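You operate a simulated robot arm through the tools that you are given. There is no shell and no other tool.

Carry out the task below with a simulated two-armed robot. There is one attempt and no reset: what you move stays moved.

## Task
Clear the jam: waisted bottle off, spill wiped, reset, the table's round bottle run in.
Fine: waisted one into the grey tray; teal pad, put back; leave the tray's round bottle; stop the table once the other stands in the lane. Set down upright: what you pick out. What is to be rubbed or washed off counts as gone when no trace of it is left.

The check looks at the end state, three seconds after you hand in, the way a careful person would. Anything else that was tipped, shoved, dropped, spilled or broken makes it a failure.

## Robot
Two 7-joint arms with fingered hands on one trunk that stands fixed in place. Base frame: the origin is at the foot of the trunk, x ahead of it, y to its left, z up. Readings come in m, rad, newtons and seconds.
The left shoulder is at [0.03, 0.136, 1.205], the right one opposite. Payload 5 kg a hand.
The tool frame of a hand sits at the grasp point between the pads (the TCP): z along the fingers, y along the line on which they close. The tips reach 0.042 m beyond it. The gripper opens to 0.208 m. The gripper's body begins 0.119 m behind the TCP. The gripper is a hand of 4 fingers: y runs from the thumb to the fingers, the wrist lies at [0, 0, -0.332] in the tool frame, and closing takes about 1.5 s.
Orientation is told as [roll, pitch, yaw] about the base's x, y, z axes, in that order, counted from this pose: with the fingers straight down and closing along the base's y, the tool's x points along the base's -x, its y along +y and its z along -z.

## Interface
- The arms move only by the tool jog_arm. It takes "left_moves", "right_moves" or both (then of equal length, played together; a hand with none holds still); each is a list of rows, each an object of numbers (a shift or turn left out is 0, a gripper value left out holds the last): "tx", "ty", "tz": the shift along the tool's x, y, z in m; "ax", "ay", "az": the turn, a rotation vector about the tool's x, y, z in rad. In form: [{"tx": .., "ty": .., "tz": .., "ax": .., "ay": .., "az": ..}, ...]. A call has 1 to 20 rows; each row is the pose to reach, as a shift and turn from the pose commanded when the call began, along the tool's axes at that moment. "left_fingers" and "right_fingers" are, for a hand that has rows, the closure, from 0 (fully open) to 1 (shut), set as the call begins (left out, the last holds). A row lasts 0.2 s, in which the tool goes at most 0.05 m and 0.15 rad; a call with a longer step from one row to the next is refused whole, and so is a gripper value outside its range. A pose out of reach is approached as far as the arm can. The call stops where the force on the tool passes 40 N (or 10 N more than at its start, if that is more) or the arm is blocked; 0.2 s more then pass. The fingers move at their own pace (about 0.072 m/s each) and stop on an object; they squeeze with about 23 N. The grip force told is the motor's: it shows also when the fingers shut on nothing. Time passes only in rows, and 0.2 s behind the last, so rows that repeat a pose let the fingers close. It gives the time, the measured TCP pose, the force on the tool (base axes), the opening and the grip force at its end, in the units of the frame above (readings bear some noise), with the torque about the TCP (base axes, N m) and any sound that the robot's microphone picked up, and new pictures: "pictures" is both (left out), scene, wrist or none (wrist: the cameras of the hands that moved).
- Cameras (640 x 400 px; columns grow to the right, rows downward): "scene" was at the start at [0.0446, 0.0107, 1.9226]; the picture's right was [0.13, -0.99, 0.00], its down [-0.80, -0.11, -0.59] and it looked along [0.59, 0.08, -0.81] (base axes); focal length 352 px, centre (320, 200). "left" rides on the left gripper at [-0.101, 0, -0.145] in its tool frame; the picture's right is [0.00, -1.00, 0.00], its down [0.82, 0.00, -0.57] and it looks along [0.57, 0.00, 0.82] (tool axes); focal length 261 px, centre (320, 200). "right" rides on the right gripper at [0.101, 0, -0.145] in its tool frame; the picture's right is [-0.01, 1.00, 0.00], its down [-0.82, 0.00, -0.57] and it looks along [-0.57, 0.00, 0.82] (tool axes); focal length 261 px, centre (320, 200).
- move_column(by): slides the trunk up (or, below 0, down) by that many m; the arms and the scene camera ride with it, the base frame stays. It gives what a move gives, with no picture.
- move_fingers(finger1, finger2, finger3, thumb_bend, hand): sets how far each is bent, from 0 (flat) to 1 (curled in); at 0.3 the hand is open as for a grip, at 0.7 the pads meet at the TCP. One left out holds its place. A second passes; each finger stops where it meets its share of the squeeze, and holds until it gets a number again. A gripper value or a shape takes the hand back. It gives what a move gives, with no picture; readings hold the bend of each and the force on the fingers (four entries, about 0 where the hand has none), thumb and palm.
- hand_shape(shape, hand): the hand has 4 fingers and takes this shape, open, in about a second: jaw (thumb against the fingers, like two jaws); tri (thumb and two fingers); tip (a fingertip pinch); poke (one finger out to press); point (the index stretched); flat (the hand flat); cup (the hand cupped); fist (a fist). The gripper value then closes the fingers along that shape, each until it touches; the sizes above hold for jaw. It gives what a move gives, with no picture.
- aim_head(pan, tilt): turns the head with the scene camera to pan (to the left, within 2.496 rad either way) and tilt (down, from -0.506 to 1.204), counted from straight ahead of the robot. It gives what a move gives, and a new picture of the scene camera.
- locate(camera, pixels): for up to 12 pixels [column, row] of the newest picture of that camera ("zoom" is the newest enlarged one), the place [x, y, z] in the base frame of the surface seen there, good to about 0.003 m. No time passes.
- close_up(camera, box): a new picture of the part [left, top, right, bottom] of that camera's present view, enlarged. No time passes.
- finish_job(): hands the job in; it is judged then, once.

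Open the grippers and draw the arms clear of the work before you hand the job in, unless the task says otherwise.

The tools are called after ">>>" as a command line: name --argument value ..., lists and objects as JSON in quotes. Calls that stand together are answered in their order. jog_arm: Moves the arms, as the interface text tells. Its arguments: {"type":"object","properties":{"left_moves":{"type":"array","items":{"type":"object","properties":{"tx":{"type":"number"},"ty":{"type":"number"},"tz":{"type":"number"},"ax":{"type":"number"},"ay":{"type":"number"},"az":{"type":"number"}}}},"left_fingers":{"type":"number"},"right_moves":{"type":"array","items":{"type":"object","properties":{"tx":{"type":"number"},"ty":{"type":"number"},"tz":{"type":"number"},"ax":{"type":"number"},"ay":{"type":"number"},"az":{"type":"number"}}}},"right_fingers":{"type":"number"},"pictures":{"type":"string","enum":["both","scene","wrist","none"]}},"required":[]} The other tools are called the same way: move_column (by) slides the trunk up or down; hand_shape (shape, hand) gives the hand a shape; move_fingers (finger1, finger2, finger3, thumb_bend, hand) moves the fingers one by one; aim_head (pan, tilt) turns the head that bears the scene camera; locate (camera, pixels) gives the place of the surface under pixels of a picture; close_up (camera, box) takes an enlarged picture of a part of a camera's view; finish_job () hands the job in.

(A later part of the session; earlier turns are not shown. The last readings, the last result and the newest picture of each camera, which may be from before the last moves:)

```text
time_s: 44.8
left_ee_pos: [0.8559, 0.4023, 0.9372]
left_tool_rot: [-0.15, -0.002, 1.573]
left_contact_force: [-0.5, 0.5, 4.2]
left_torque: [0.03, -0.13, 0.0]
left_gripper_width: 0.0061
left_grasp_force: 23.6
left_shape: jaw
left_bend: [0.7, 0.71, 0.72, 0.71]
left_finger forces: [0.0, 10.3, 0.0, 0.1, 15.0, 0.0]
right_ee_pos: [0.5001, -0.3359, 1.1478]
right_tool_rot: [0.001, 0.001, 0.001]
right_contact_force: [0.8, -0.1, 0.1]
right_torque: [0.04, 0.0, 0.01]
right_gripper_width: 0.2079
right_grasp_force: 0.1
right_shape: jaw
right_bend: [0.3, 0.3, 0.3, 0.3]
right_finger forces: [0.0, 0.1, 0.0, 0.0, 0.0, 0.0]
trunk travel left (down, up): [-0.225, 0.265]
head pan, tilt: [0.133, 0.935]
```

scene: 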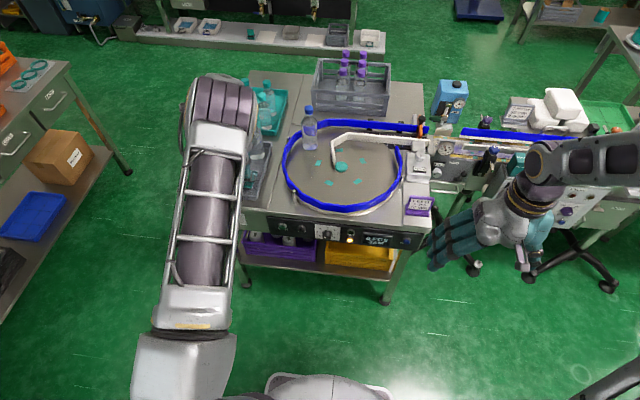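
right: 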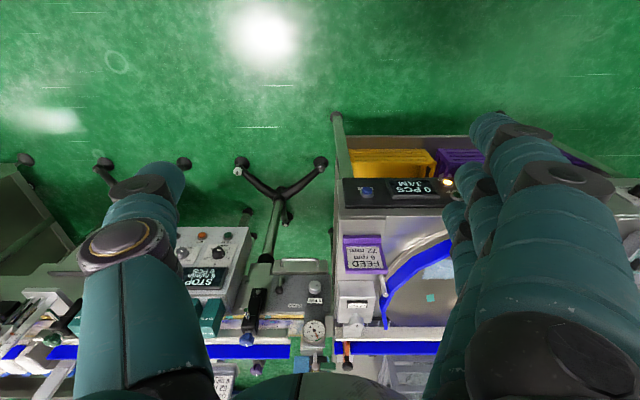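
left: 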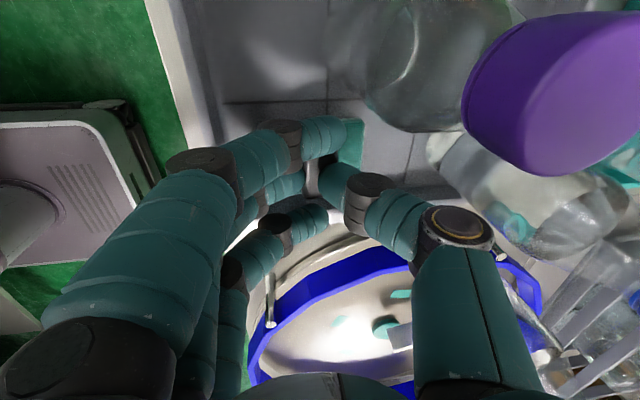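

The pad rests on the tray floor (4 N). I open the fingers to 0.063 m.

>>> jog_arm --left_moves '[{}, {}, {}, {}, {}]' --left_fingers 0.65 --pictures "wrist"

```text
time_s: 46.0
left_ee_pos: [0.8559, 0.4015, 0.9363]
left_tool_rot: [-0.15, 0.0, 1.571]
left_contact_force: [0.6, -0.2, -0.1]
left_torque: [0.02, -0.01, 0.01]
left_gripper_width: 0.072
left_grasp_force: 0.1
left_shape: jaw
left_bend: [0.73, 0.73, 0.73, 0.7]
left_finger forces: [0.1, 0.0, 0.0, 0.1, 0.0, 0.0]
right_ee_pos: [0.4988, -0.3363, 1.146]
right_tool_rot: [0.001, 0.001, 0.0]
right_contact_force: [0.7, -0.3, 0.7]
right_torque: [0.0, -0.04, -0.01]
right_gripper_width: 0.2078
right_grasp_force: 0.1
right_shape: jaw
right_bend: [0.3, 0.3, 0.3, 0.3]
right_finger forces: [0.0, 0.0, 0.0, 0.0, 0.0, 0.0]
trunk travel left (down, up): [-0.225, 0.265]
head pan, tilt: [0.133, 0.935]
```

left: 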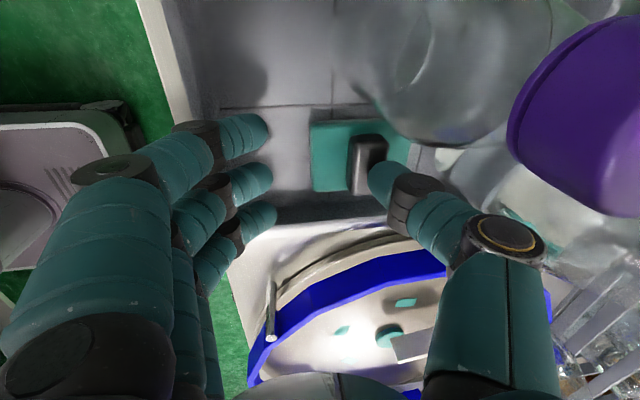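

The pad appears shifted towards the thumb (handle now at (367,163)). I locate its edges and check it against the bottles.

>>> locate --camera "left" --pixels '[[358, 160], [378, 148], [367, 140], [367, 165], [315, 130], [318, 185], [330, 155], [405, 150], [410, 165], [385, 130]]'

>>> close_up --camera "left" --box '[260, 80, 480, 220]'

>>> close_up --camera "scene" --box '[190, 110, 310, 210]'

```text
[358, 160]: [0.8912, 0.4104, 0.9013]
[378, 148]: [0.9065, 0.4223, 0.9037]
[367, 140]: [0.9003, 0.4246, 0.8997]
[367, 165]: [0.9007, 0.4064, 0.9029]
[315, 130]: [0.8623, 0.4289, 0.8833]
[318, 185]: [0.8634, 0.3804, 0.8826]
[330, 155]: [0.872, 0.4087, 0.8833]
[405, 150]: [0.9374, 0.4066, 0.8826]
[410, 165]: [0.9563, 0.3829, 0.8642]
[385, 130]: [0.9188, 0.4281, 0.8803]
```

```text
2.86 times, centred on (370, 150) of left
```

zoom: 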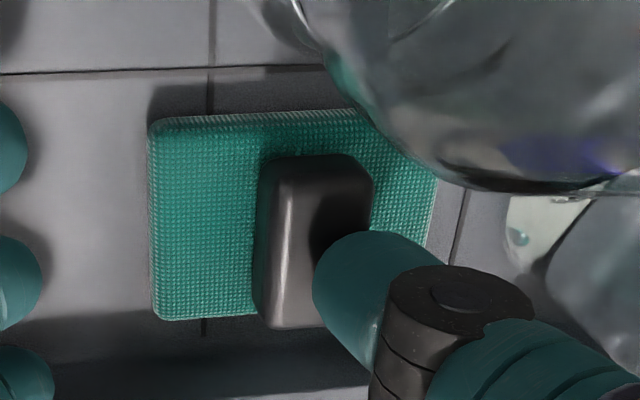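

```text
4.00 times, centred on (250, 160) of scene
```

zoom: 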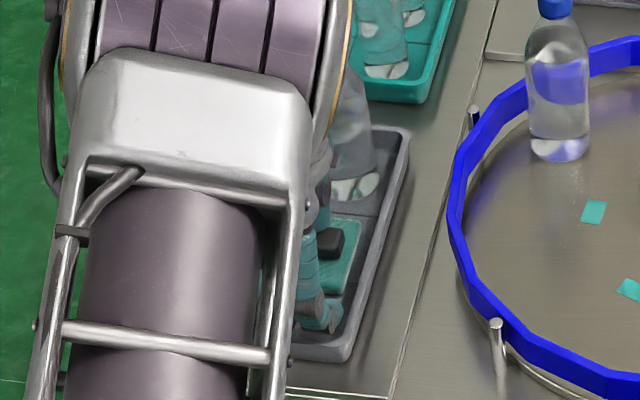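

The pad slid about 3.5 cm towards +x while the fingers opened. I rise a few centimetres to see it clearly before setting it right.

>>> jog_arm --left_moves '[{"ty": -0.0015, "tz": -0.01}, {"ty": -0.003, "tz": -0.02}, {"ty": -0.006, "tz": -0.04}, {"ty": -0.0089, "tz": -0.0593}]' --left_fingers 0.65 --pictures "wrist"

>>> close_up --camera "left" --box '[220, 60, 460, 210]'

```text
time_s: 47.0
left_ee_pos: [0.8555, 0.402, 0.997]
left_tool_rot: [-0.148, 0.0, 1.57]
left_contact_force: [0.4, 0.2, 0.0]
left_torque: [0.02, -0.05, -0.02]
left_gripper_width: 0.072
left_grasp_force: 0.1
left_shape: jaw
left_bend: [0.73, 0.73, 0.73, 0.7]
left_finger forces: [0.1, 0.0, 0.0, 0.0, 0.0, 0.0]
right_ee_pos: [0.4985, -0.3378, 1.1457]
right_tool_rot: [0.0, 0.0, 0.0]
right_contact_force: [0.1, 0.5, -1.0]
right_torque: [0.01, -0.05, 0.01]
right_gripper_width: 0.2078
right_grasp_force: 0.1
right_shape: jaw
right_bend: [0.3, 0.3, 0.3, 0.3]
right_finger forces: [0.1, 0.0, 0.1, 0.1, 0.0, 0.0]
trunk travel left (down, up): [-0.225, 0.265]
head pan, tilt: [0.133, 0.935]
```

left: 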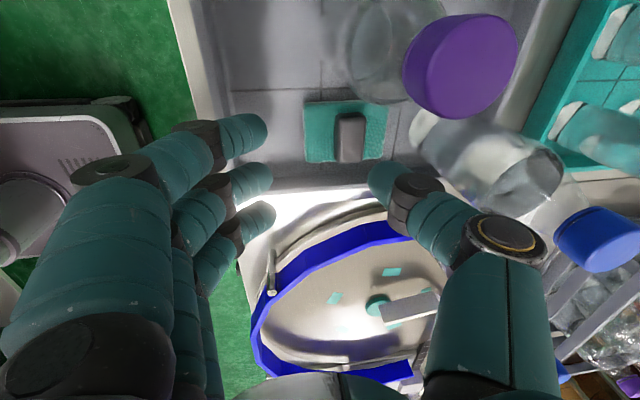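

```text
2.67 times, centred on (340, 135) of left
```

zoom: 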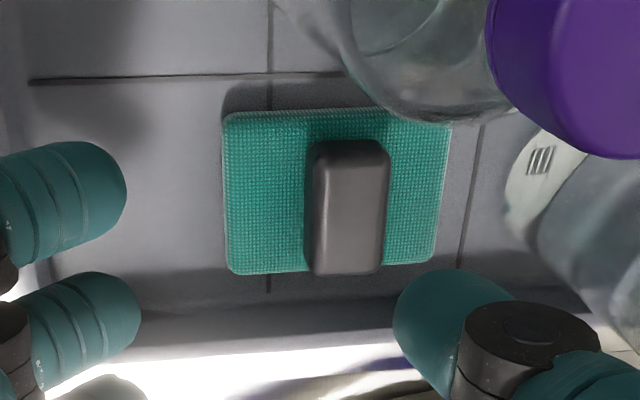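

The pad lies flat, shifted +x. I measure its present pose to push it back with the thumb behind the handle.

>>> locate --camera "zoom" --pixels '[[350, 148], [345, 265], [318, 200], [384, 200], [232, 120], [235, 268], [440, 130], [430, 255], [350, 200], [270, 200], [410, 200], [540, 160]]'

>>> locate --camera "left" --pixels '[[595, 235], [560, 165], [480, 170], [462, 65], [420, 60], [385, 60]]'

```text
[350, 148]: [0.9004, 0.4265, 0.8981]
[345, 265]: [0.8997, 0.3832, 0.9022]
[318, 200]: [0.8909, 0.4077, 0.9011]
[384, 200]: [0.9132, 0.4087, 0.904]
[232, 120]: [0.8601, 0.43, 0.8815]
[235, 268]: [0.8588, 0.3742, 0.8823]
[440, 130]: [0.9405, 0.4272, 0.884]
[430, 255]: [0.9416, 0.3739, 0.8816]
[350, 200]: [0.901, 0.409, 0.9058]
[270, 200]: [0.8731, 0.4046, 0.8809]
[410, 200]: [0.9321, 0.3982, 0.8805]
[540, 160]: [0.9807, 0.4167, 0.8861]
```

```text
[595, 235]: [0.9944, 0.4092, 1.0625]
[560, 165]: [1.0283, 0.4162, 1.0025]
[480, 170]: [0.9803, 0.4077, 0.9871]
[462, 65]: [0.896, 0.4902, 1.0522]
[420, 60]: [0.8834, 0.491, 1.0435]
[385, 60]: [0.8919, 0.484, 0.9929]
```

Pad centre is (0.900, 0.402) with no turn, so it needs −0.038 in x. I narrow the fingers, tilt slightly more, and position the hand so the fingers straddle the handle from above.

>>> jog_arm --left_moves '[{"ax": 0.025}, {"ax": 0.05}, {"tx": -0.0005, "ty": -0.01, "tz": 0.004, "ax": 0.05}, {"tx": -0.001, "ty": -0.02, "tz": 0.01, "ax": 0.05}, {"tx": -0.001, "ty": -0.0284, "tz": 0.0164, "ax": 0.05}]' --left_fingers 0.77 --pictures "wrist"

>>> close_up --camera "left" --box '[220, 60, 540, 260]'

```text
time_s: 48.2
left_ee_pos: [0.8876, 0.4024, 0.9838]
left_tool_rot: [-0.198, -0.001, 1.572]
left_contact_force: [0.8, -0.7, -0.4]
left_torque: [-0.02, 0.07, 0.0]
left_gripper_width: 0.0485
left_grasp_force: 0.2
left_shape: jaw
left_bend: [0.73, 0.73, 0.73, 0.7]
left_finger forces: [0.0, 0.0, 0.0, 0.0, 0.1, 0.0]
right_ee_pos: [0.5018, -0.3371, 1.1459]
right_tool_rot: [0.0, -0.001, 0.0]
right_contact_force: [1.2, 0.5, 0.7]
right_torque: [0.04, 0.08, -0.01]
right_gripper_width: 0.2079
right_grasp_force: 0.0
right_shape: jaw
right_bend: [0.3, 0.3, 0.3, 0.3]
right_finger forces: [0.0, 0.1, 0.0, 0.0, 0.0, 0.1]
trunk travel left (down, up): [-0.225, 0.265]
head pan, tilt: [0.133, 0.935]
```

left: 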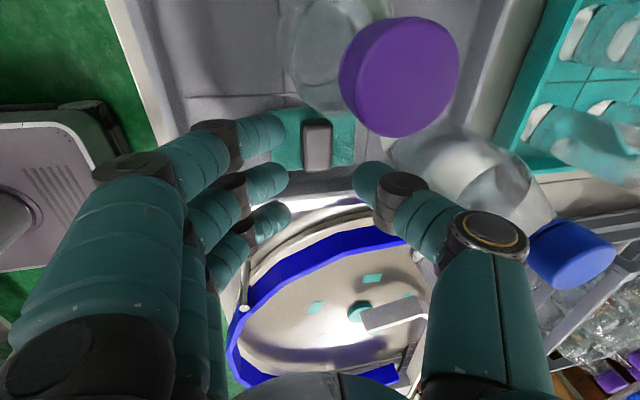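

```text
2.00 times, centred on (380, 160) of left
```

zoom: 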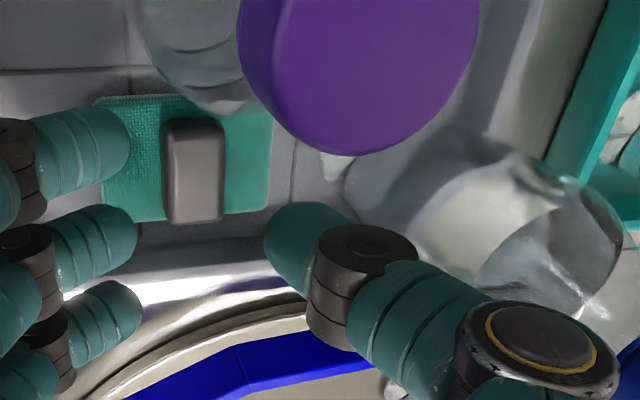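

Handle (at (317,145)) lies between fingers and thumb. I lower until the tips are just above the pad surface.

>>> jog_arm --left_moves '[{"ty": 0.003, "tz": 0.015}, {"ty": 0.006, "tz": 0.03}, {"ty": 0.0085, "tz": 0.042}, {"ty": 0.0098, "tz": 0.049}]' --left_fingers 0.77 --pictures "wrist"

>>> close_up --camera "left" --box '[220, 60, 540, 260]'

```text
time_s: 49.2
left_ee_pos: [0.8871, 0.4016, 0.9352]
left_tool_rot: [-0.199, 0.0, 1.572]
left_contact_force: [0.5, 0.0, -0.2]
left_torque: [-0.01, 0.03, 0.02]
left_gripper_width: 0.0487
left_grasp_force: 0.0
left_shape: jaw
left_bend: [0.73, 0.73, 0.73, 0.7]
left_finger forces: [0.0, 0.1, 0.0, 0.0, 0.0, 0.0]
right_ee_pos: [0.4997, -0.3362, 1.1473]
right_tool_rot: [-0.001, -0.001, -0.001]
right_contact_force: [0.6, 0.7, -0.4]
right_torque: [0.01, 0.02, 0.02]
right_gripper_width: 0.2077
right_grasp_force: 0.0
right_shape: jaw
right_bend: [0.3, 0.3, 0.3, 0.3]
right_finger forces: [0.0, 0.0, 0.0, 0.0, 0.1, 0.0]
trunk travel left (down, up): [-0.225, 0.265]
head pan, tilt: [0.133, 0.935]
```

left: 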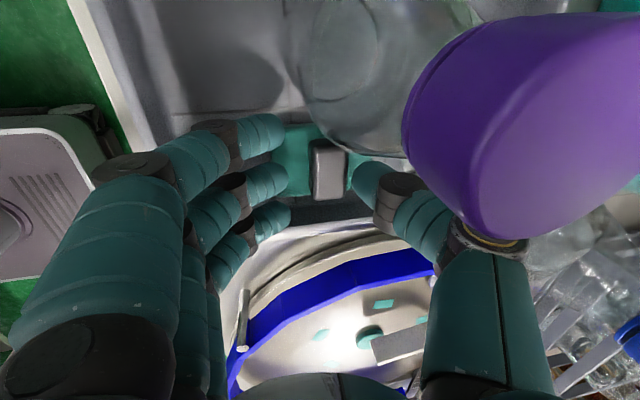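

```text
2.00 times, centred on (380, 160) of left
```

zoom: 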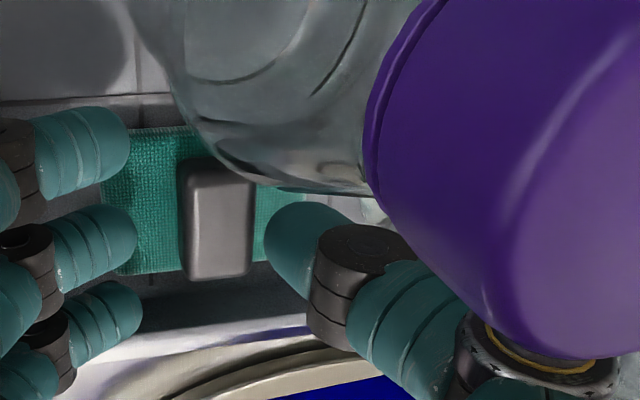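

The thumb tip is just on the +x side of the handle. I lower 3 mm and push the pad slowly in −x by about 4 cm.

>>> jog_arm --left_moves '[{"ty": 0.0006, "tz": 0.003}, {"ty": 0.0066, "tz": 0.0018}, {"ty": 0.0126, "tz": 0.0006}, {"ty": 0.0186, "tz": -0.0006}, {"ty": 0.0246, "tz": -0.0018}, {"ty": 0.0306, "tz": -0.003}, {"ty": 0.0366, "tz": -0.0042}, {"ty": 0.0415, "tz": -0.0052}]' --left_fingers 0.77 --pictures "wrist"

>>> close_up --camera "left" --box '[220, 60, 540, 260]'

```text
time_s: 51.0
left_ee_pos: [0.8447, 0.401, 0.9317]
left_tool_rot: [-0.202, 0.001, 1.57]
left_contact_force: [0.9, -0.2, 2.5]
left_torque: [0.01, -0.1, 0.01]
left_gripper_width: 0.0484
left_grasp_force: 0.0
left_shape: jaw
left_bend: [0.73, 0.73, 0.73, 0.7]
left_finger forces: [0.0, 0.1, 0.0, 0.1, 2.1, 0.0]
right_ee_pos: [0.4999, -0.3371, 1.1473]
right_tool_rot: [0.001, 0.0, -0.001]
right_contact_force: [0.4, -0.9, -0.4]
right_torque: [0.01, -0.03, 0.0]
right_gripper_width: 0.2079
right_grasp_force: 0.1
right_shape: jaw
right_bend: [0.3, 0.3, 0.3, 0.3]
right_finger forces: [0.1, 0.0, 0.1, 0.0, 0.0, 0.0]
trunk travel left (down, up): [-0.225, 0.265]
head pan, tilt: [0.133, 0.935]
```

left: 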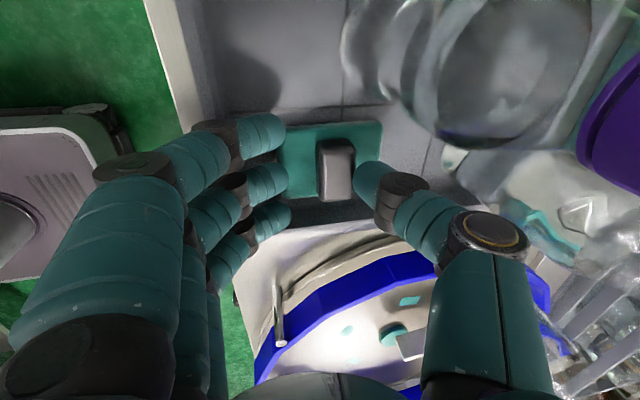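

```text
2.00 times, centred on (380, 160) of left
```

zoom: 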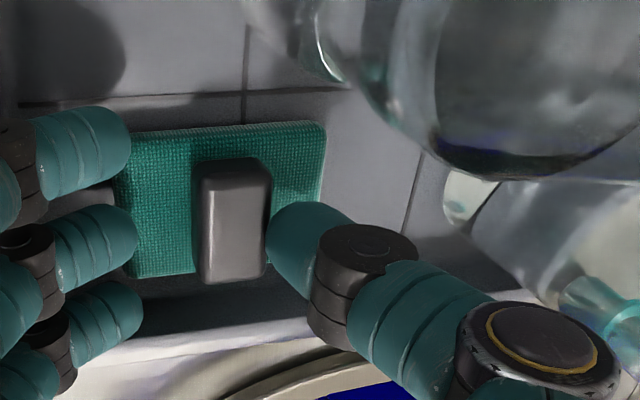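

The pad moved back with the thumb on the handle. I measure where it is now.

>>> locate --camera "zoom" --pixels '[[240, 170], [240, 270], [208, 220], [262, 200], [140, 145], [150, 270], [320, 135], [235, 220], [315, 195], [300, 150]]'

```text
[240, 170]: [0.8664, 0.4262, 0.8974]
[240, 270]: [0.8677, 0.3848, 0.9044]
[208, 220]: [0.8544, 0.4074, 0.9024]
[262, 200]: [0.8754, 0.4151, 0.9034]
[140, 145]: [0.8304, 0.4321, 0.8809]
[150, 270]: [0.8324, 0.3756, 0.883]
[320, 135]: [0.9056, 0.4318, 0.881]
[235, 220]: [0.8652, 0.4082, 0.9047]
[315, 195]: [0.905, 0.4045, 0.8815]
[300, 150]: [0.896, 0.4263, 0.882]
```

The pad is back within ~3 mm of its original spot. I back the thumb off the handle and raise the hand straight up.

>>> jog_arm --left_moves '[{"ty": -0.004, "tz": 0.0}, {"ty": -0.006, "tz": -0.01}, {"ty": -0.012, "tz": -0.04}, {"ty": -0.02, "tz": -0.08}, {"ty": -0.028, "tz": -0.12}, {"ty": -0.034, "tz": -0.155}]' --left_fingers 0.77 --pictures "wrist"

>>> close_up --camera "left" --box '[200, 0, 520, 200]'

```text
time_s: 52.4
left_ee_pos: [0.8466, 0.4026, 1.0907]
left_tool_rot: [-0.199, 0.0, 1.568]
left_contact_force: [-0.7, -0.3, -0.4]
left_torque: [0.03, -0.13, 0.03]
left_gripper_width: 0.0479
left_grasp_force: 0.0
left_shape: jaw
left_bend: [0.73, 0.73, 0.73, 0.7]
left_finger forces: [0.0, 0.0, 0.0, 0.1, 0.0, 0.0]
right_ee_pos: [0.4986, -0.3373, 1.1477]
right_tool_rot: [0.0, 0.001, 0.001]
right_contact_force: [-1.3, 0.4, -0.4]
right_torque: [0.05, -0.07, 0.0]
right_gripper_width: 0.2078
right_grasp_force: 0.1
right_shape: jaw
right_bend: [0.3, 0.3, 0.3, 0.3]
right_finger forces: [0.0, 0.0, 0.0, 0.0, 0.0, 0.0]
trunk travel left (down, up): [-0.225, 0.265]
head pan, tilt: [0.133, 0.935]
```

left: 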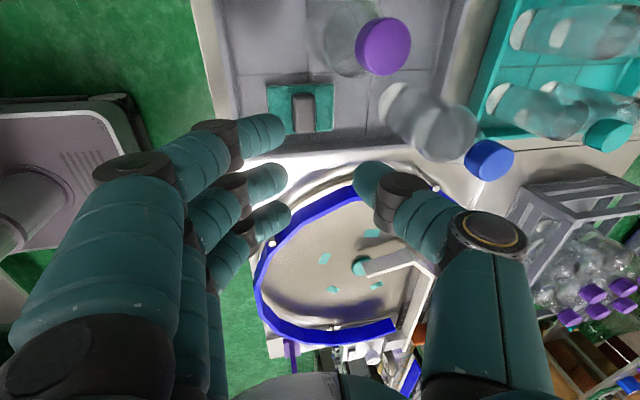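

```text
2.00 times, centred on (360, 100) of left
```

zoom: 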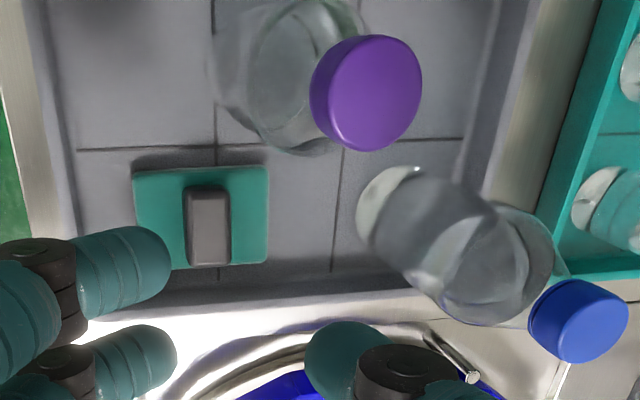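

The tray is in order: pad at (300,108), both bottles upright. I pull the left hand back, take out the tilt and turn the yaw back to neutral.

>>> jog_arm --left_moves '[{"ty": 0.02, "tz": -0.025, "ax": -0.05}, {"ty": 0.041, "tz": -0.049, "ax": -0.1}, {"ty": 0.062, "tz": -0.074, "ax": -0.15}, {"ty": 0.082, "tz": -0.098, "ax": -0.199}]' --pictures "none"

>>> jog_arm --left_moves '[{"ty": 0.017, "az": 0.13}, {"ty": 0.034, "az": 0.26}, {"ty": 0.051, "az": 0.39}, {"ty": 0.068, "az": 0.52}, {"ty": 0.085, "az": 0.65}, {"ty": 0.102, "az": 0.78}, {"ty": 0.119, "az": 0.91}, {"ty": 0.136, "az": 1.04}, {"ty": 0.153, "az": 1.17}, {"ty": 0.17, "az": 1.3}, {"ty": 0.187, "az": 1.43}, {"ty": 0.2, "az": 1.57}]' --pictures "both"

```text
time_s: 53.4
left_ee_pos: [0.7468, 0.4025, 1.17]
left_tool_rot: [0.0, 0.001, 1.571]
left_contact_force: [-0.1, -1.0, -0.1]
left_torque: [0.03, -0.08, -0.01]
left_gripper_width: 0.0479
left_grasp_force: 0.1
left_shape: jaw
left_bend: [0.73, 0.73, 0.73, 0.7]
left_finger forces: [0.0, 0.0, 0.1, 0.0, 0.1, 0.0]
right_ee_pos: [0.4986, -0.336, 1.1474]
right_tool_rot: [0.001, 0.0, -0.001]
right_contact_force: [-0.2, 1.1, 0.4]
right_torque: [0.02, -0.1, 0.02]
right_gripper_width: 0.2079
right_grasp_force: 0.1
right_shape: jaw
right_bend: [0.3, 0.3, 0.3, 0.3]
right_finger forces: [0.0, 0.0, 0.0, 0.0, 0.0, 0.0]
trunk travel left (down, up): [-0.225, 0.265]
head pan, tilt: [0.133, 0.935]
```

```text
time_s: 56.0
left_ee_pos: [0.5463, 0.4034, 1.1708]
left_tool_rot: [0.0, -0.003, -0.002]
left_contact_force: [0.6, 0.0, -0.6]
left_torque: [-0.02, -0.02, -0.01]
left_gripper_width: 0.0477
left_grasp_force: 0.1
left_shape: jaw
left_bend: [0.73, 0.73, 0.73, 0.7]
left_finger forces: [0.0, 0.0, 0.1, 0.0, 0.1, 0.1]
right_ee_pos: [0.4998, -0.3367, 1.1473]
right_tool_rot: [-0.001, -0.001, 0.001]
right_contact_force: [-0.1, 0.0, 0.2]
right_torque: [-0.01, 0.0, 0.03]
right_gripper_width: 0.2077
right_grasp_force: 0.0
right_shape: jaw
right_bend: [0.3, 0.3, 0.3, 0.3]
right_finger forces: [0.0, 0.1, 0.0, 0.0, 0.0, 0.1]
trunk travel left (down, up): [-0.225, 0.265]
head pan, tilt: [0.133, 0.935]
```

scene: 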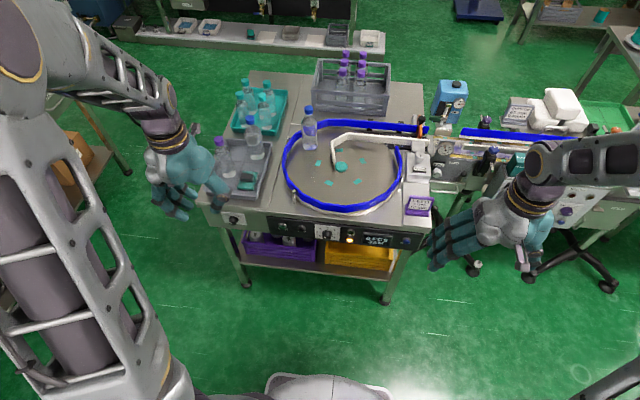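
left: 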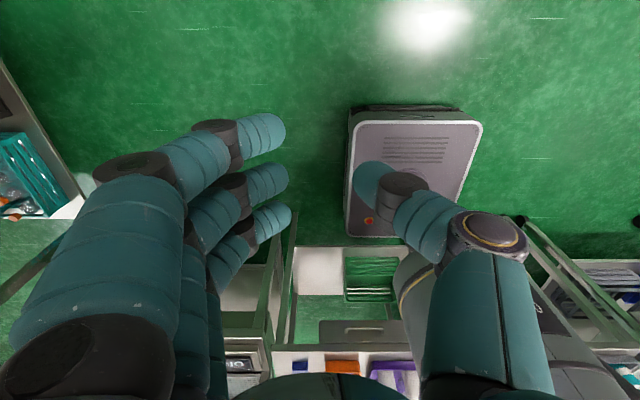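

Everything on the table is in place. Now I shape both hands to "poke" for pressing the buttons and look at the finger.

>>> hand_shape --hand "right" --shape "poke"

>>> hand_shape --hand "left" --shape "poke"

>>> close_up --camera "right" --box '[0, 0, 640, 400]'

>>> close_up --camera "left" --box '[0, 0, 640, 400]'

>>> close_up --camera "scene" --box '[400, 120, 600, 290]'

```text
time_s: 56.9
left_ee_pos: [0.5484, 0.4036, 1.1697]
left_tool_rot: [0.001, 0.0, 0.001]
left_contact_force: [0.1, -0.8, 0.3]
left_torque: [0.0, 0.01, -0.02]
left_gripper_width: 0.048
left_grasp_force: 0.0
left_shape: jaw
left_bend: [0.73, 0.73, 0.73, 0.7]
left_finger forces: [0.1, 0.0, 0.1, 0.1, 0.1, 0.1]
right_ee_pos: [0.4997, -0.3366, 1.1467]
right_tool_rot: [0.0, 0.0, -0.001]
right_contact_force: [1.2, -0.2, -0.2]
right_torque: [-0.01, 0.0, -0.02]
right_gripper_width: 0.0001
right_grasp_force: 0.1
right_shape: poke
right_bend: [1.0, 1.0, 1.0, 0.45]
right_finger forces: [0.0, 0.1, 0.0, 0.0, 0.1, 0.1]
trunk travel left (down, up): [-0.225, 0.265]
head pan, tilt: [0.133, 0.935]
```

```text
time_s: 57.8
left_ee_pos: [0.5476, 0.402, 1.17]
left_tool_rot: [-0.001, 0.001, 0.001]
left_contact_force: [-0.2, -0.5, 0.3]
left_torque: [0.01, 0.01, 0.02]
left_gripper_width: 0.0001
left_grasp_force: 0.0
left_shape: poke
left_bend: [1.0, 1.0, 1.0, 0.45]
left_finger forces: [0.1, 0.0, 0.0, 0.0, 0.1, 0.0]
right_ee_pos: [0.4994, -0.336, 1.1477]
right_tool_rot: [-0.001, -0.001, 0.0]
right_contact_force: [-0.7, 0.5, -0.5]
right_torque: [0.01, 0.0, 0.02]
right_gripper_width: 0.0001
right_grasp_force: 0.1
right_shape: poke
right_bend: [1.0, 1.0, 1.0, 0.45]
right_finger forces: [0.1, 0.0, 0.0, 0.0, 0.0, 0.0]
trunk travel left (down, up): [-0.225, 0.265]
head pan, tilt: [0.133, 0.935]
```

```text
1.00 times, centred on (320, 200) of right (not enlarged: the box is as wide or as high as the picture)
```

zoom: 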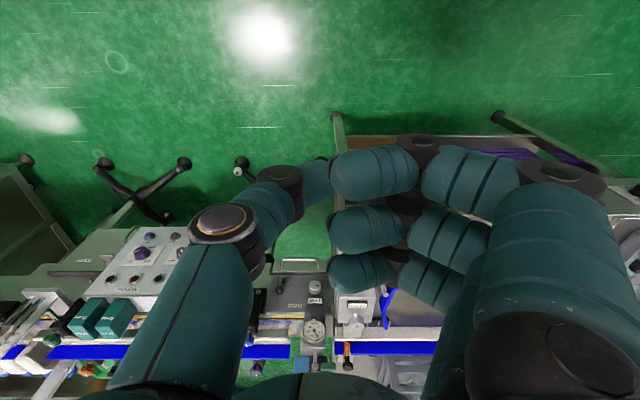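

```text
1.00 times, centred on (320, 200) of left (not enlarged: the box is as wide or as high as the picture)
```

zoom: 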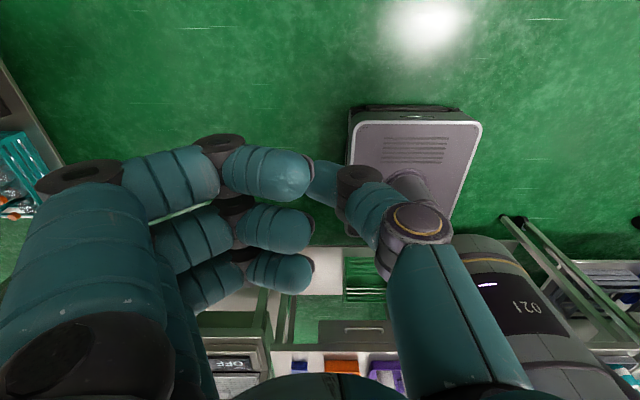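

```text
2.35 times, centred on (500, 205) of scene
```

zoom: 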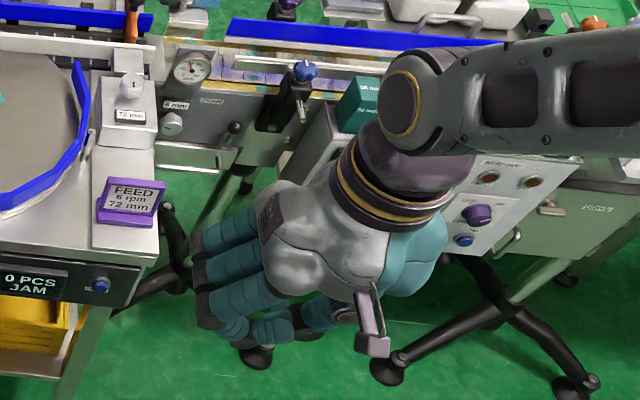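

In "poke" the fingers look curled with no clear tip; I try "point" (index stretched) on the right hand and compare.

>>> hand_shape --hand "right" --shape "point"

>>> close_up --camera "right" --box '[0, 0, 640, 400]'

>>> close_up --camera "scene" --box '[400, 120, 600, 290]'

```text
time_s: 58.7
left_ee_pos: [0.5482, 0.4023, 1.17]
left_tool_rot: [0.0, 0.0, 0.003]
left_contact_force: [-0.1, -0.6, 0.8]
left_torque: [0.02, -0.03, -0.01]
left_gripper_width: 0.0
left_grasp_force: 0.1
left_shape: poke
left_bend: [1.0, 1.0, 1.0, 0.45]
left_finger forces: [0.0, 0.1, 0.0, 0.0, 0.0, 0.0]
right_ee_pos: [0.4994, -0.3367, 1.1466]
right_tool_rot: [0.0, 0.001, 0.001]
right_contact_force: [-0.5, 0.3, 0.6]
right_torque: [-0.01, 0.01, 0.03]
right_gripper_width: 0.2018
right_grasp_force: 0.2
right_shape: point
right_bend: [0.7, 1.0, 1.0, 0.93]
right_finger forces: [0.0, 0.0, 0.0, 0.0, 0.1, 0.0]
trunk travel left (down, up): [-0.225, 0.265]
head pan, tilt: [0.133, 0.935]
```

```text
1.00 times, centred on (320, 200) of right (not enlarged: the box is as wide or as high as the picture)
```

zoom: 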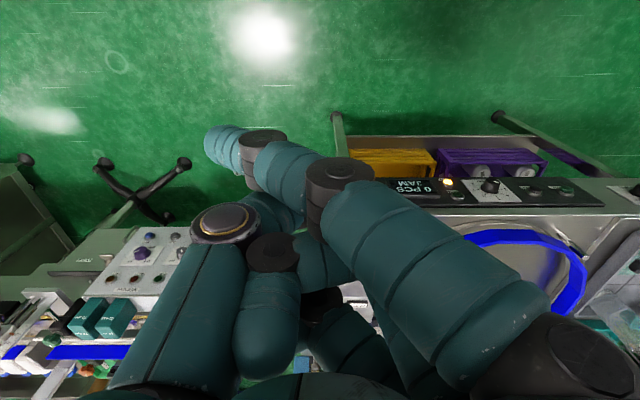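

```text
2.35 times, centred on (500, 205) of scene
```

zoom: 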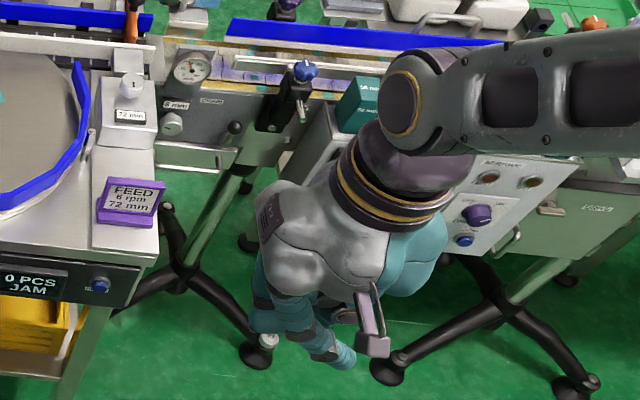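

"Point" bends the index across the palm (tip at (215,145)). I straighten the index with move_fingers, keeping the others curled.

>>> move_fingers --hand "right" --finger1 0.3 --finger2 1.0 --finger3 1.0

>>> close_up --camera "scene" --box '[400, 120, 600, 290]'

>>> close_up --camera "right" --box '[0, 0, 640, 400]'

```text
time_s: 59.7
left_ee_pos: [0.5479, 0.4029, 1.1703]
left_tool_rot: [0.0, 0.0, 0.0]
left_contact_force: [0.2, 0.6, 0.5]
left_torque: [-0.03, -0.02, -0.04]
left_gripper_width: 0.0
left_grasp_force: 0.1
left_shape: poke
left_bend: [1.0, 1.0, 1.0, 0.45]
left_finger forces: [0.0, 0.0, 0.1, 0.0, 0.1, 0.1]
right_ee_pos: [0.4994, -0.336, 1.1469]
right_tool_rot: [0.0, -0.001, 0.001]
right_contact_force: [0.4, -1.1, -0.5]
right_torque: [0.02, 0.0, -0.04]
right_gripper_width: 0.0855
right_grasp_force: 0.2
right_shape: fingers
right_bend: [0.3, 1.0, 1.0, 1.0]
right_finger forces: [0.1, 0.0, 0.0, 0.1, 0.0, 0.1]
trunk travel left (down, up): [-0.225, 0.265]
head pan, tilt: [0.133, 0.935]
```

```text
2.35 times, centred on (500, 205) of scene
```

zoom: 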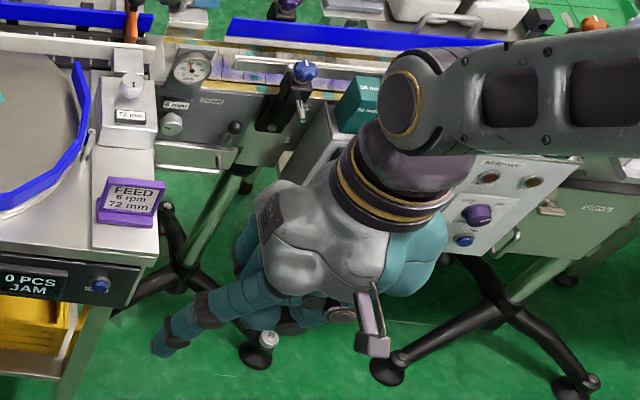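

```text
1.00 times, centred on (320, 200) of right (not enlarged: the box is as wide or as high as the picture)
```

zoom: 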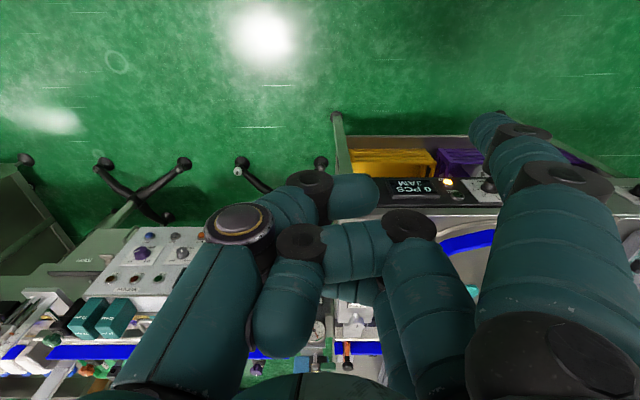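

The index is now stretched out, its tip at (487,125) in the right wrist view; I locate the tip relative to the TCP.

>>> locate --camera "zoom" --pixels '[[478, 125], [485, 120], [490, 130], [500, 160], [470, 122], [487, 115], [340, 190], [225, 215]]'

```text
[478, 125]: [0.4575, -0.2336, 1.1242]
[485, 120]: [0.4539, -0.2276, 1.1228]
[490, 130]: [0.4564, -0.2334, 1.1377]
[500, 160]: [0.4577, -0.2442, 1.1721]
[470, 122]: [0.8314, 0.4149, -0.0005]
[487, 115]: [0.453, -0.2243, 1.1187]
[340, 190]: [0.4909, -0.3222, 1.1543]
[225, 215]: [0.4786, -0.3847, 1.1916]
```

With the hand pitched forward, the finger on the tool's −x side would lead. So on the right hand I stretch finger3 instead and curl finger1.

>>> move_fingers --hand "right" --finger1 1.0 --finger2 1.0 --finger3 0.3 --thumb_bend 1.0

>>> move_fingers --hand "left" --finger1 0.3 --finger2 1.0 --finger3 1.0 --thumb_bend 1.0

>>> close_up --camera "scene" --box '[400, 120, 600, 290]'

>>> close_up --camera "right" --box '[0, 0, 640, 400]'

>>> close_up --camera "left" --box '[0, 0, 640, 400]'

```text
time_s: 60.7
left_ee_pos: [0.548, 0.4038, 1.1702]
left_tool_rot: [0.001, 0.0, -0.001]
left_contact_force: [-0.4, 0.3, -0.8]
left_torque: [0.02, -0.03, 0.02]
left_gripper_width: 0.0
left_grasp_force: 0.0
left_shape: poke
left_bend: [1.0, 1.0, 1.0, 0.45]
left_finger forces: [0.0, 0.0, 0.0, 0.0, 0.0, 0.1]
right_ee_pos: [0.5009, -0.3365, 1.1467]
right_tool_rot: [0.001, -0.001, 0.001]
right_contact_force: [-0.4, 0.0, 0.5]
right_torque: [-0.03, 0.03, 0.03]
right_gripper_width: 0.0714
right_grasp_force: 0.0
right_shape: fingers
right_bend: [1.0, 1.0, 0.3, 0.95]
right_finger forces: [0.1, 0.0, 0.0, 0.0, 0.1, 0.0]
trunk travel left (down, up): [-0.225, 0.265]
head pan, tilt: [0.133, 0.935]
```

```text
time_s: 61.7
left_ee_pos: [0.5476, 0.4011, 1.1709]
left_tool_rot: [-0.001, 0.0, 0.0]
left_contact_force: [0.4, 1.0, -1.3]
left_torque: [0.02, -0.01, 0.02]
left_gripper_width: 0.1002
left_grasp_force: 0.0
left_shape: fingers
left_bend: [0.3, 1.0, 1.0, 0.84]
left_finger forces: [0.1, 0.0, 0.1, 0.0, 0.0, 0.0]
right_ee_pos: [0.5009, -0.3361, 1.1464]
right_tool_rot: [0.002, -0.001, 0.002]
right_contact_force: [0.3, 0.1, -0.1]
right_torque: [-0.01, 0.02, 0.01]
right_gripper_width: 0.0711
right_grasp_force: 0.0
right_shape: fingers
right_bend: [1.0, 1.0, 0.3, 0.95]
right_finger forces: [0.1, 0.1, 0.1, 0.0, 0.0, 0.1]
trunk travel left (down, up): [-0.225, 0.265]
head pan, tilt: [0.133, 0.935]
```

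```text
2.35 times, centred on (500, 205) of scene
```

zoom: 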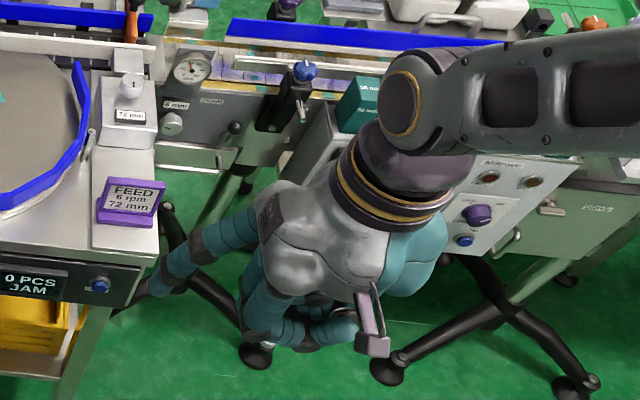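

```text
1.00 times, centred on (320, 200) of right (not enlarged: the box is as wide or as high as the picture)
```

zoom: 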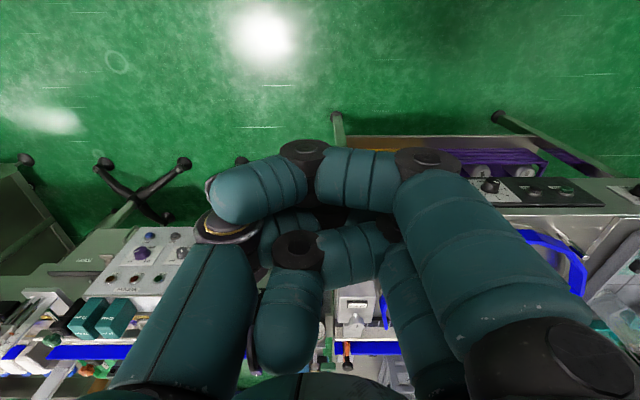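

```text
1.00 times, centred on (320, 200) of left (not enlarged: the box is as wide or as high as the picture)
```

zoom: 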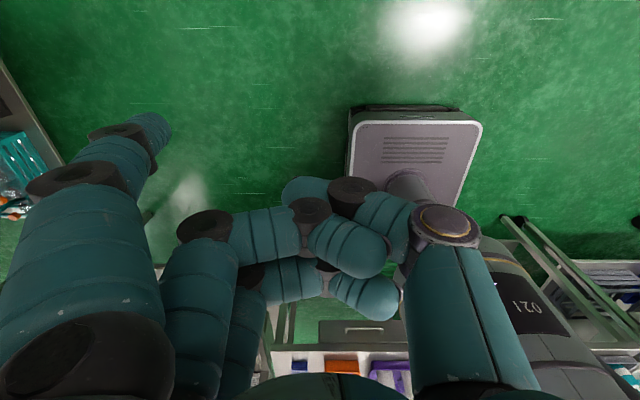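

I locate the left finger's tip (≈(160,125)) and, in the scene picture, the right one.

>>> locate --camera "zoom" --pixels '[[162, 125], [168, 130], [155, 120], [150, 118], [165, 122], [355, 245], [310, 240]]'

>>> close_up --camera "scene" --box '[410, 180, 490, 250]'

```text
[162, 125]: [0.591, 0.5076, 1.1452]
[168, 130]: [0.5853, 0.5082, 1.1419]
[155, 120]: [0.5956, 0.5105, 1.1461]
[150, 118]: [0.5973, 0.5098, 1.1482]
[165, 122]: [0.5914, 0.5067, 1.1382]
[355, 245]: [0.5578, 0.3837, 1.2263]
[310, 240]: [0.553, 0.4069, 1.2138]
```

```text
5.71 times, centred on (450, 215) of scene
```

zoom: 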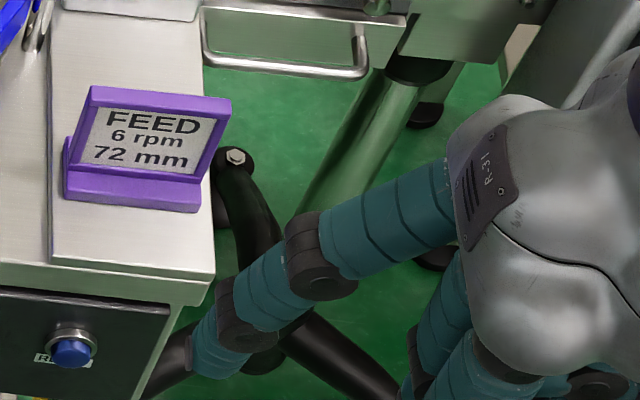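

I locate the right index tip in this zoom at about (210,365).

>>> locate --camera "zoom" --pixels '[[205, 360], [215, 345], [200, 372], [225, 370], [70, 352], [65, 345], [72, 330]]'

```text
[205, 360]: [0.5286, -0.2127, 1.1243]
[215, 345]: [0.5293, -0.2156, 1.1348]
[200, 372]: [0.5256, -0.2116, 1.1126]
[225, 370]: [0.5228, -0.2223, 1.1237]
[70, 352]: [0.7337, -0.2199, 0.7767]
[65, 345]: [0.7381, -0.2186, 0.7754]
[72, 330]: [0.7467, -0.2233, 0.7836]
```

I check for obstacles near the right hand's path: the conveyor's panel and frame right of the table.

>>> locate --camera "scene" --pixels '[[440, 185], [450, 165], [470, 190], [560, 215], [580, 190], [600, 215], [560, 235], [475, 265], [425, 250], [390, 285], [450, 210], [500, 150]]'

>>> close_up --camera "scene" --box '[400, 130, 640, 300]'

```text
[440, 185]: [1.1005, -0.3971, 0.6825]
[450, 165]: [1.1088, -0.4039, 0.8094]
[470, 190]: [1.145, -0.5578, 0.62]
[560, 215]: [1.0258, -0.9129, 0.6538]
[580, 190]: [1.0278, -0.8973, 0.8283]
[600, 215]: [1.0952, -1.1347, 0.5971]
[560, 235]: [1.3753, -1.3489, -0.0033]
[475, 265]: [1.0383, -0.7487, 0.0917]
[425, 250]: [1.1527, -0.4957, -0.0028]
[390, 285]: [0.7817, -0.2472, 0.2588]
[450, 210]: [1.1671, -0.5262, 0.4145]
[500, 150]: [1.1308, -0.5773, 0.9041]
```

```text
2.35 times, centred on (520, 215) of scene
```

zoom: 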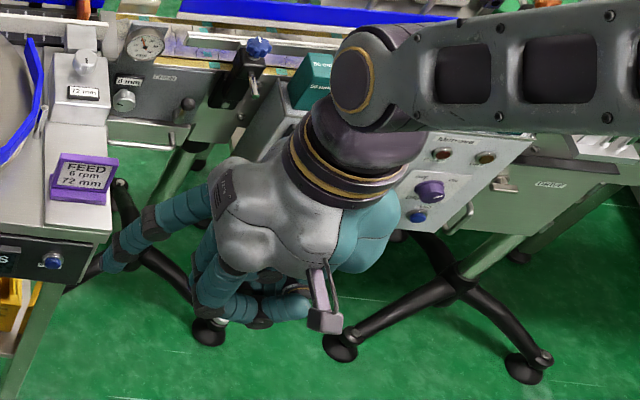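

The space in front of the table is free. I bring the right hand down in front of the panel while pitching it forward by 60°, staging about 10 cm before the RESET button.

>>> jog_arm --right_moves '[{"tx": -0.008, "ty": 0.0006, "tz": 0.035, "ay": -0.1}, {"tx": -0.016, "ty": 0.0012, "tz": 0.07, "ay": -0.2}, {"tx": -0.024, "ty": 0.0018, "tz": 0.105, "ay": -0.31}, {"tx": -0.032, "ty": 0.0024, "tz": 0.14, "ay": -0.42}, {"tx": -0.04, "ty": 0.003, "tz": 0.175, "ay": -0.53}, {"tx": -0.048, "ty": 0.0036, "tz": 0.21, "ay": -0.64}, {"tx": -0.056, "ty": 0.0042, "tz": 0.245, "ay": -0.75}, {"tx": -0.064, "ty": 0.0048, "tz": 0.28, "ay": -0.86}, {"tx": -0.072, "ty": 0.0054, "tz": 0.315, "ay": -0.96}, {"tx": -0.08, "ty": 0.006, "tz": 0.346, "ay": -1.047}]' --pictures "both"

```text
time_s: 63.9
left_ee_pos: [0.549, 0.4017, 1.1703]
left_tool_rot: [0.001, -0.001, 0.001]
left_contact_force: [0.9, -0.2, -0.2]
left_torque: [0.05, 0.08, 0.0]
left_gripper_width: 0.1
left_grasp_force: 0.0
left_shape: fingers
left_bend: [0.3, 1.0, 1.0, 0.84]
left_finger forces: [0.0, 0.1, 0.0, 0.1, 0.0, 0.0]
right_ee_pos: [0.5793, -0.3314, 0.7986]
right_tool_rot: [0.0, -1.048, 0.001]
right_contact_force: [0.9, -0.3, 0.6]
right_torque: [-0.02, 0.05, 0.02]
right_gripper_width: 0.0713
right_grasp_force: 0.1
right_shape: fingers
right_bend: [1.0, 1.0, 0.3, 0.95]
right_finger forces: [0.0, 0.1, 0.1, 0.0, 0.0, 0.0]
trunk travel left (down, up): [-0.225, 0.265]
head pan, tilt: [0.133, 0.935]
```

scene: 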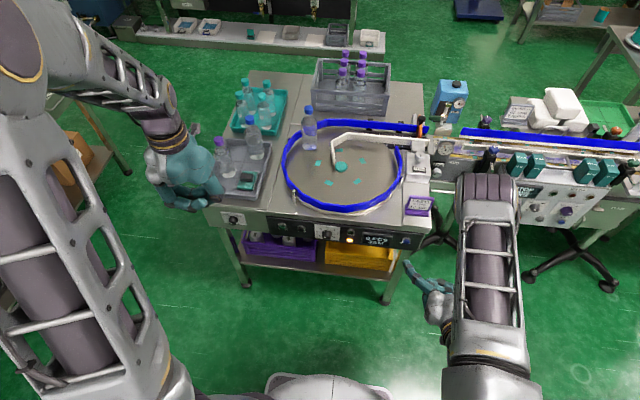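
right: 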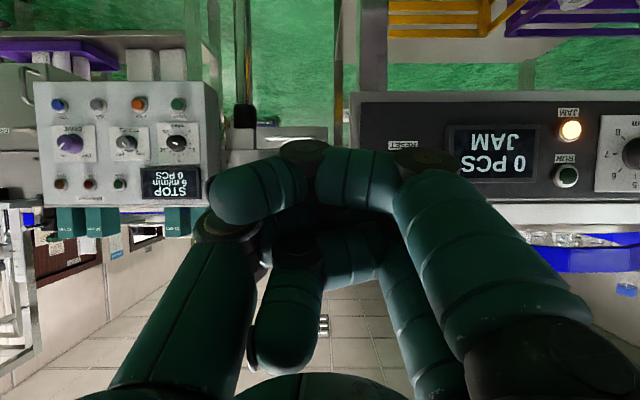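

The arm is in front of the panel; the wrist view (upside-down) shows RESET's label at (405,145). I zoom on the scene to check the finger against the button, and on the dial edge.

>>> close_up --camera "scene" --box '[370, 215, 466, 290]'

>>> locate --camera "zoom" --pixels '[[230, 305], [245, 300], [235, 290], [260, 180], [245, 175], [268, 165]]'

>>> close_up --camera "right" --box '[540, 90, 640, 210]'

```text
5.33 times, centred on (418, 252) of scene
```

zoom: 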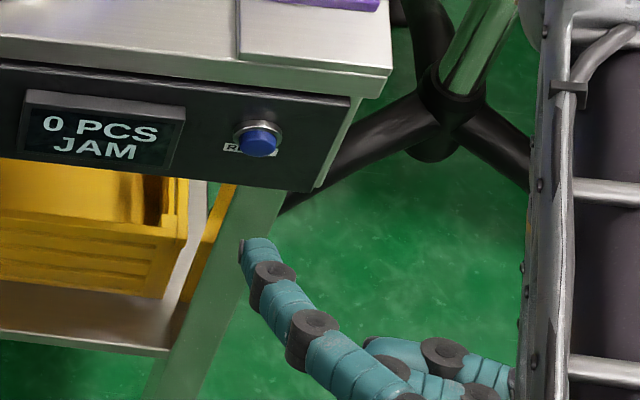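

```text
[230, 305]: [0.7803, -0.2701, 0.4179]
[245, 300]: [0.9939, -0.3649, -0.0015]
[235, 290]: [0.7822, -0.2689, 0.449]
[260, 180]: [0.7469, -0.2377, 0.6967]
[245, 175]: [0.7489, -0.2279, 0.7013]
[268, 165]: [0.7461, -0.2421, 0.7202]
```

```text
3.33 times, centred on (590, 150) of right
```

zoom: 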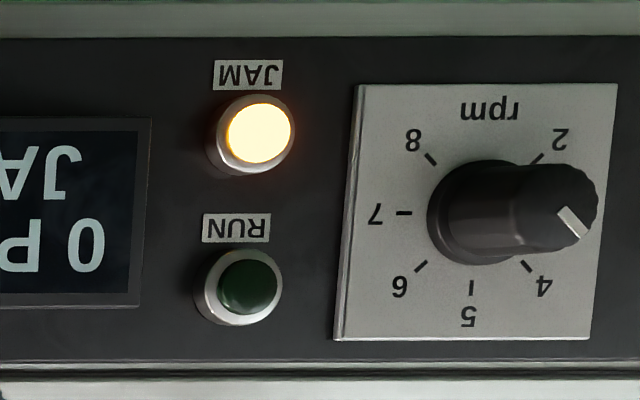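

The dial reads 4 rpm; nothing in the task asks to change it, so I leave it. I locate the right fingertip at about (406,261) and the RESET button in the scene picture.

>>> locate --camera "scene" --pixels '[[406, 261], [407, 260], [405, 262], [408, 266], [406, 242], [407, 240], [405, 244]]'

```text
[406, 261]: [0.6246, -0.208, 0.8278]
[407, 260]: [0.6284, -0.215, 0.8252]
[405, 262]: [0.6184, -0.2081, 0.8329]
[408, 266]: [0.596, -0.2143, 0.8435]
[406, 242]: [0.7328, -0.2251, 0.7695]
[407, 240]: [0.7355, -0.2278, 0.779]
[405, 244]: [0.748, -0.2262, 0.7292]
```

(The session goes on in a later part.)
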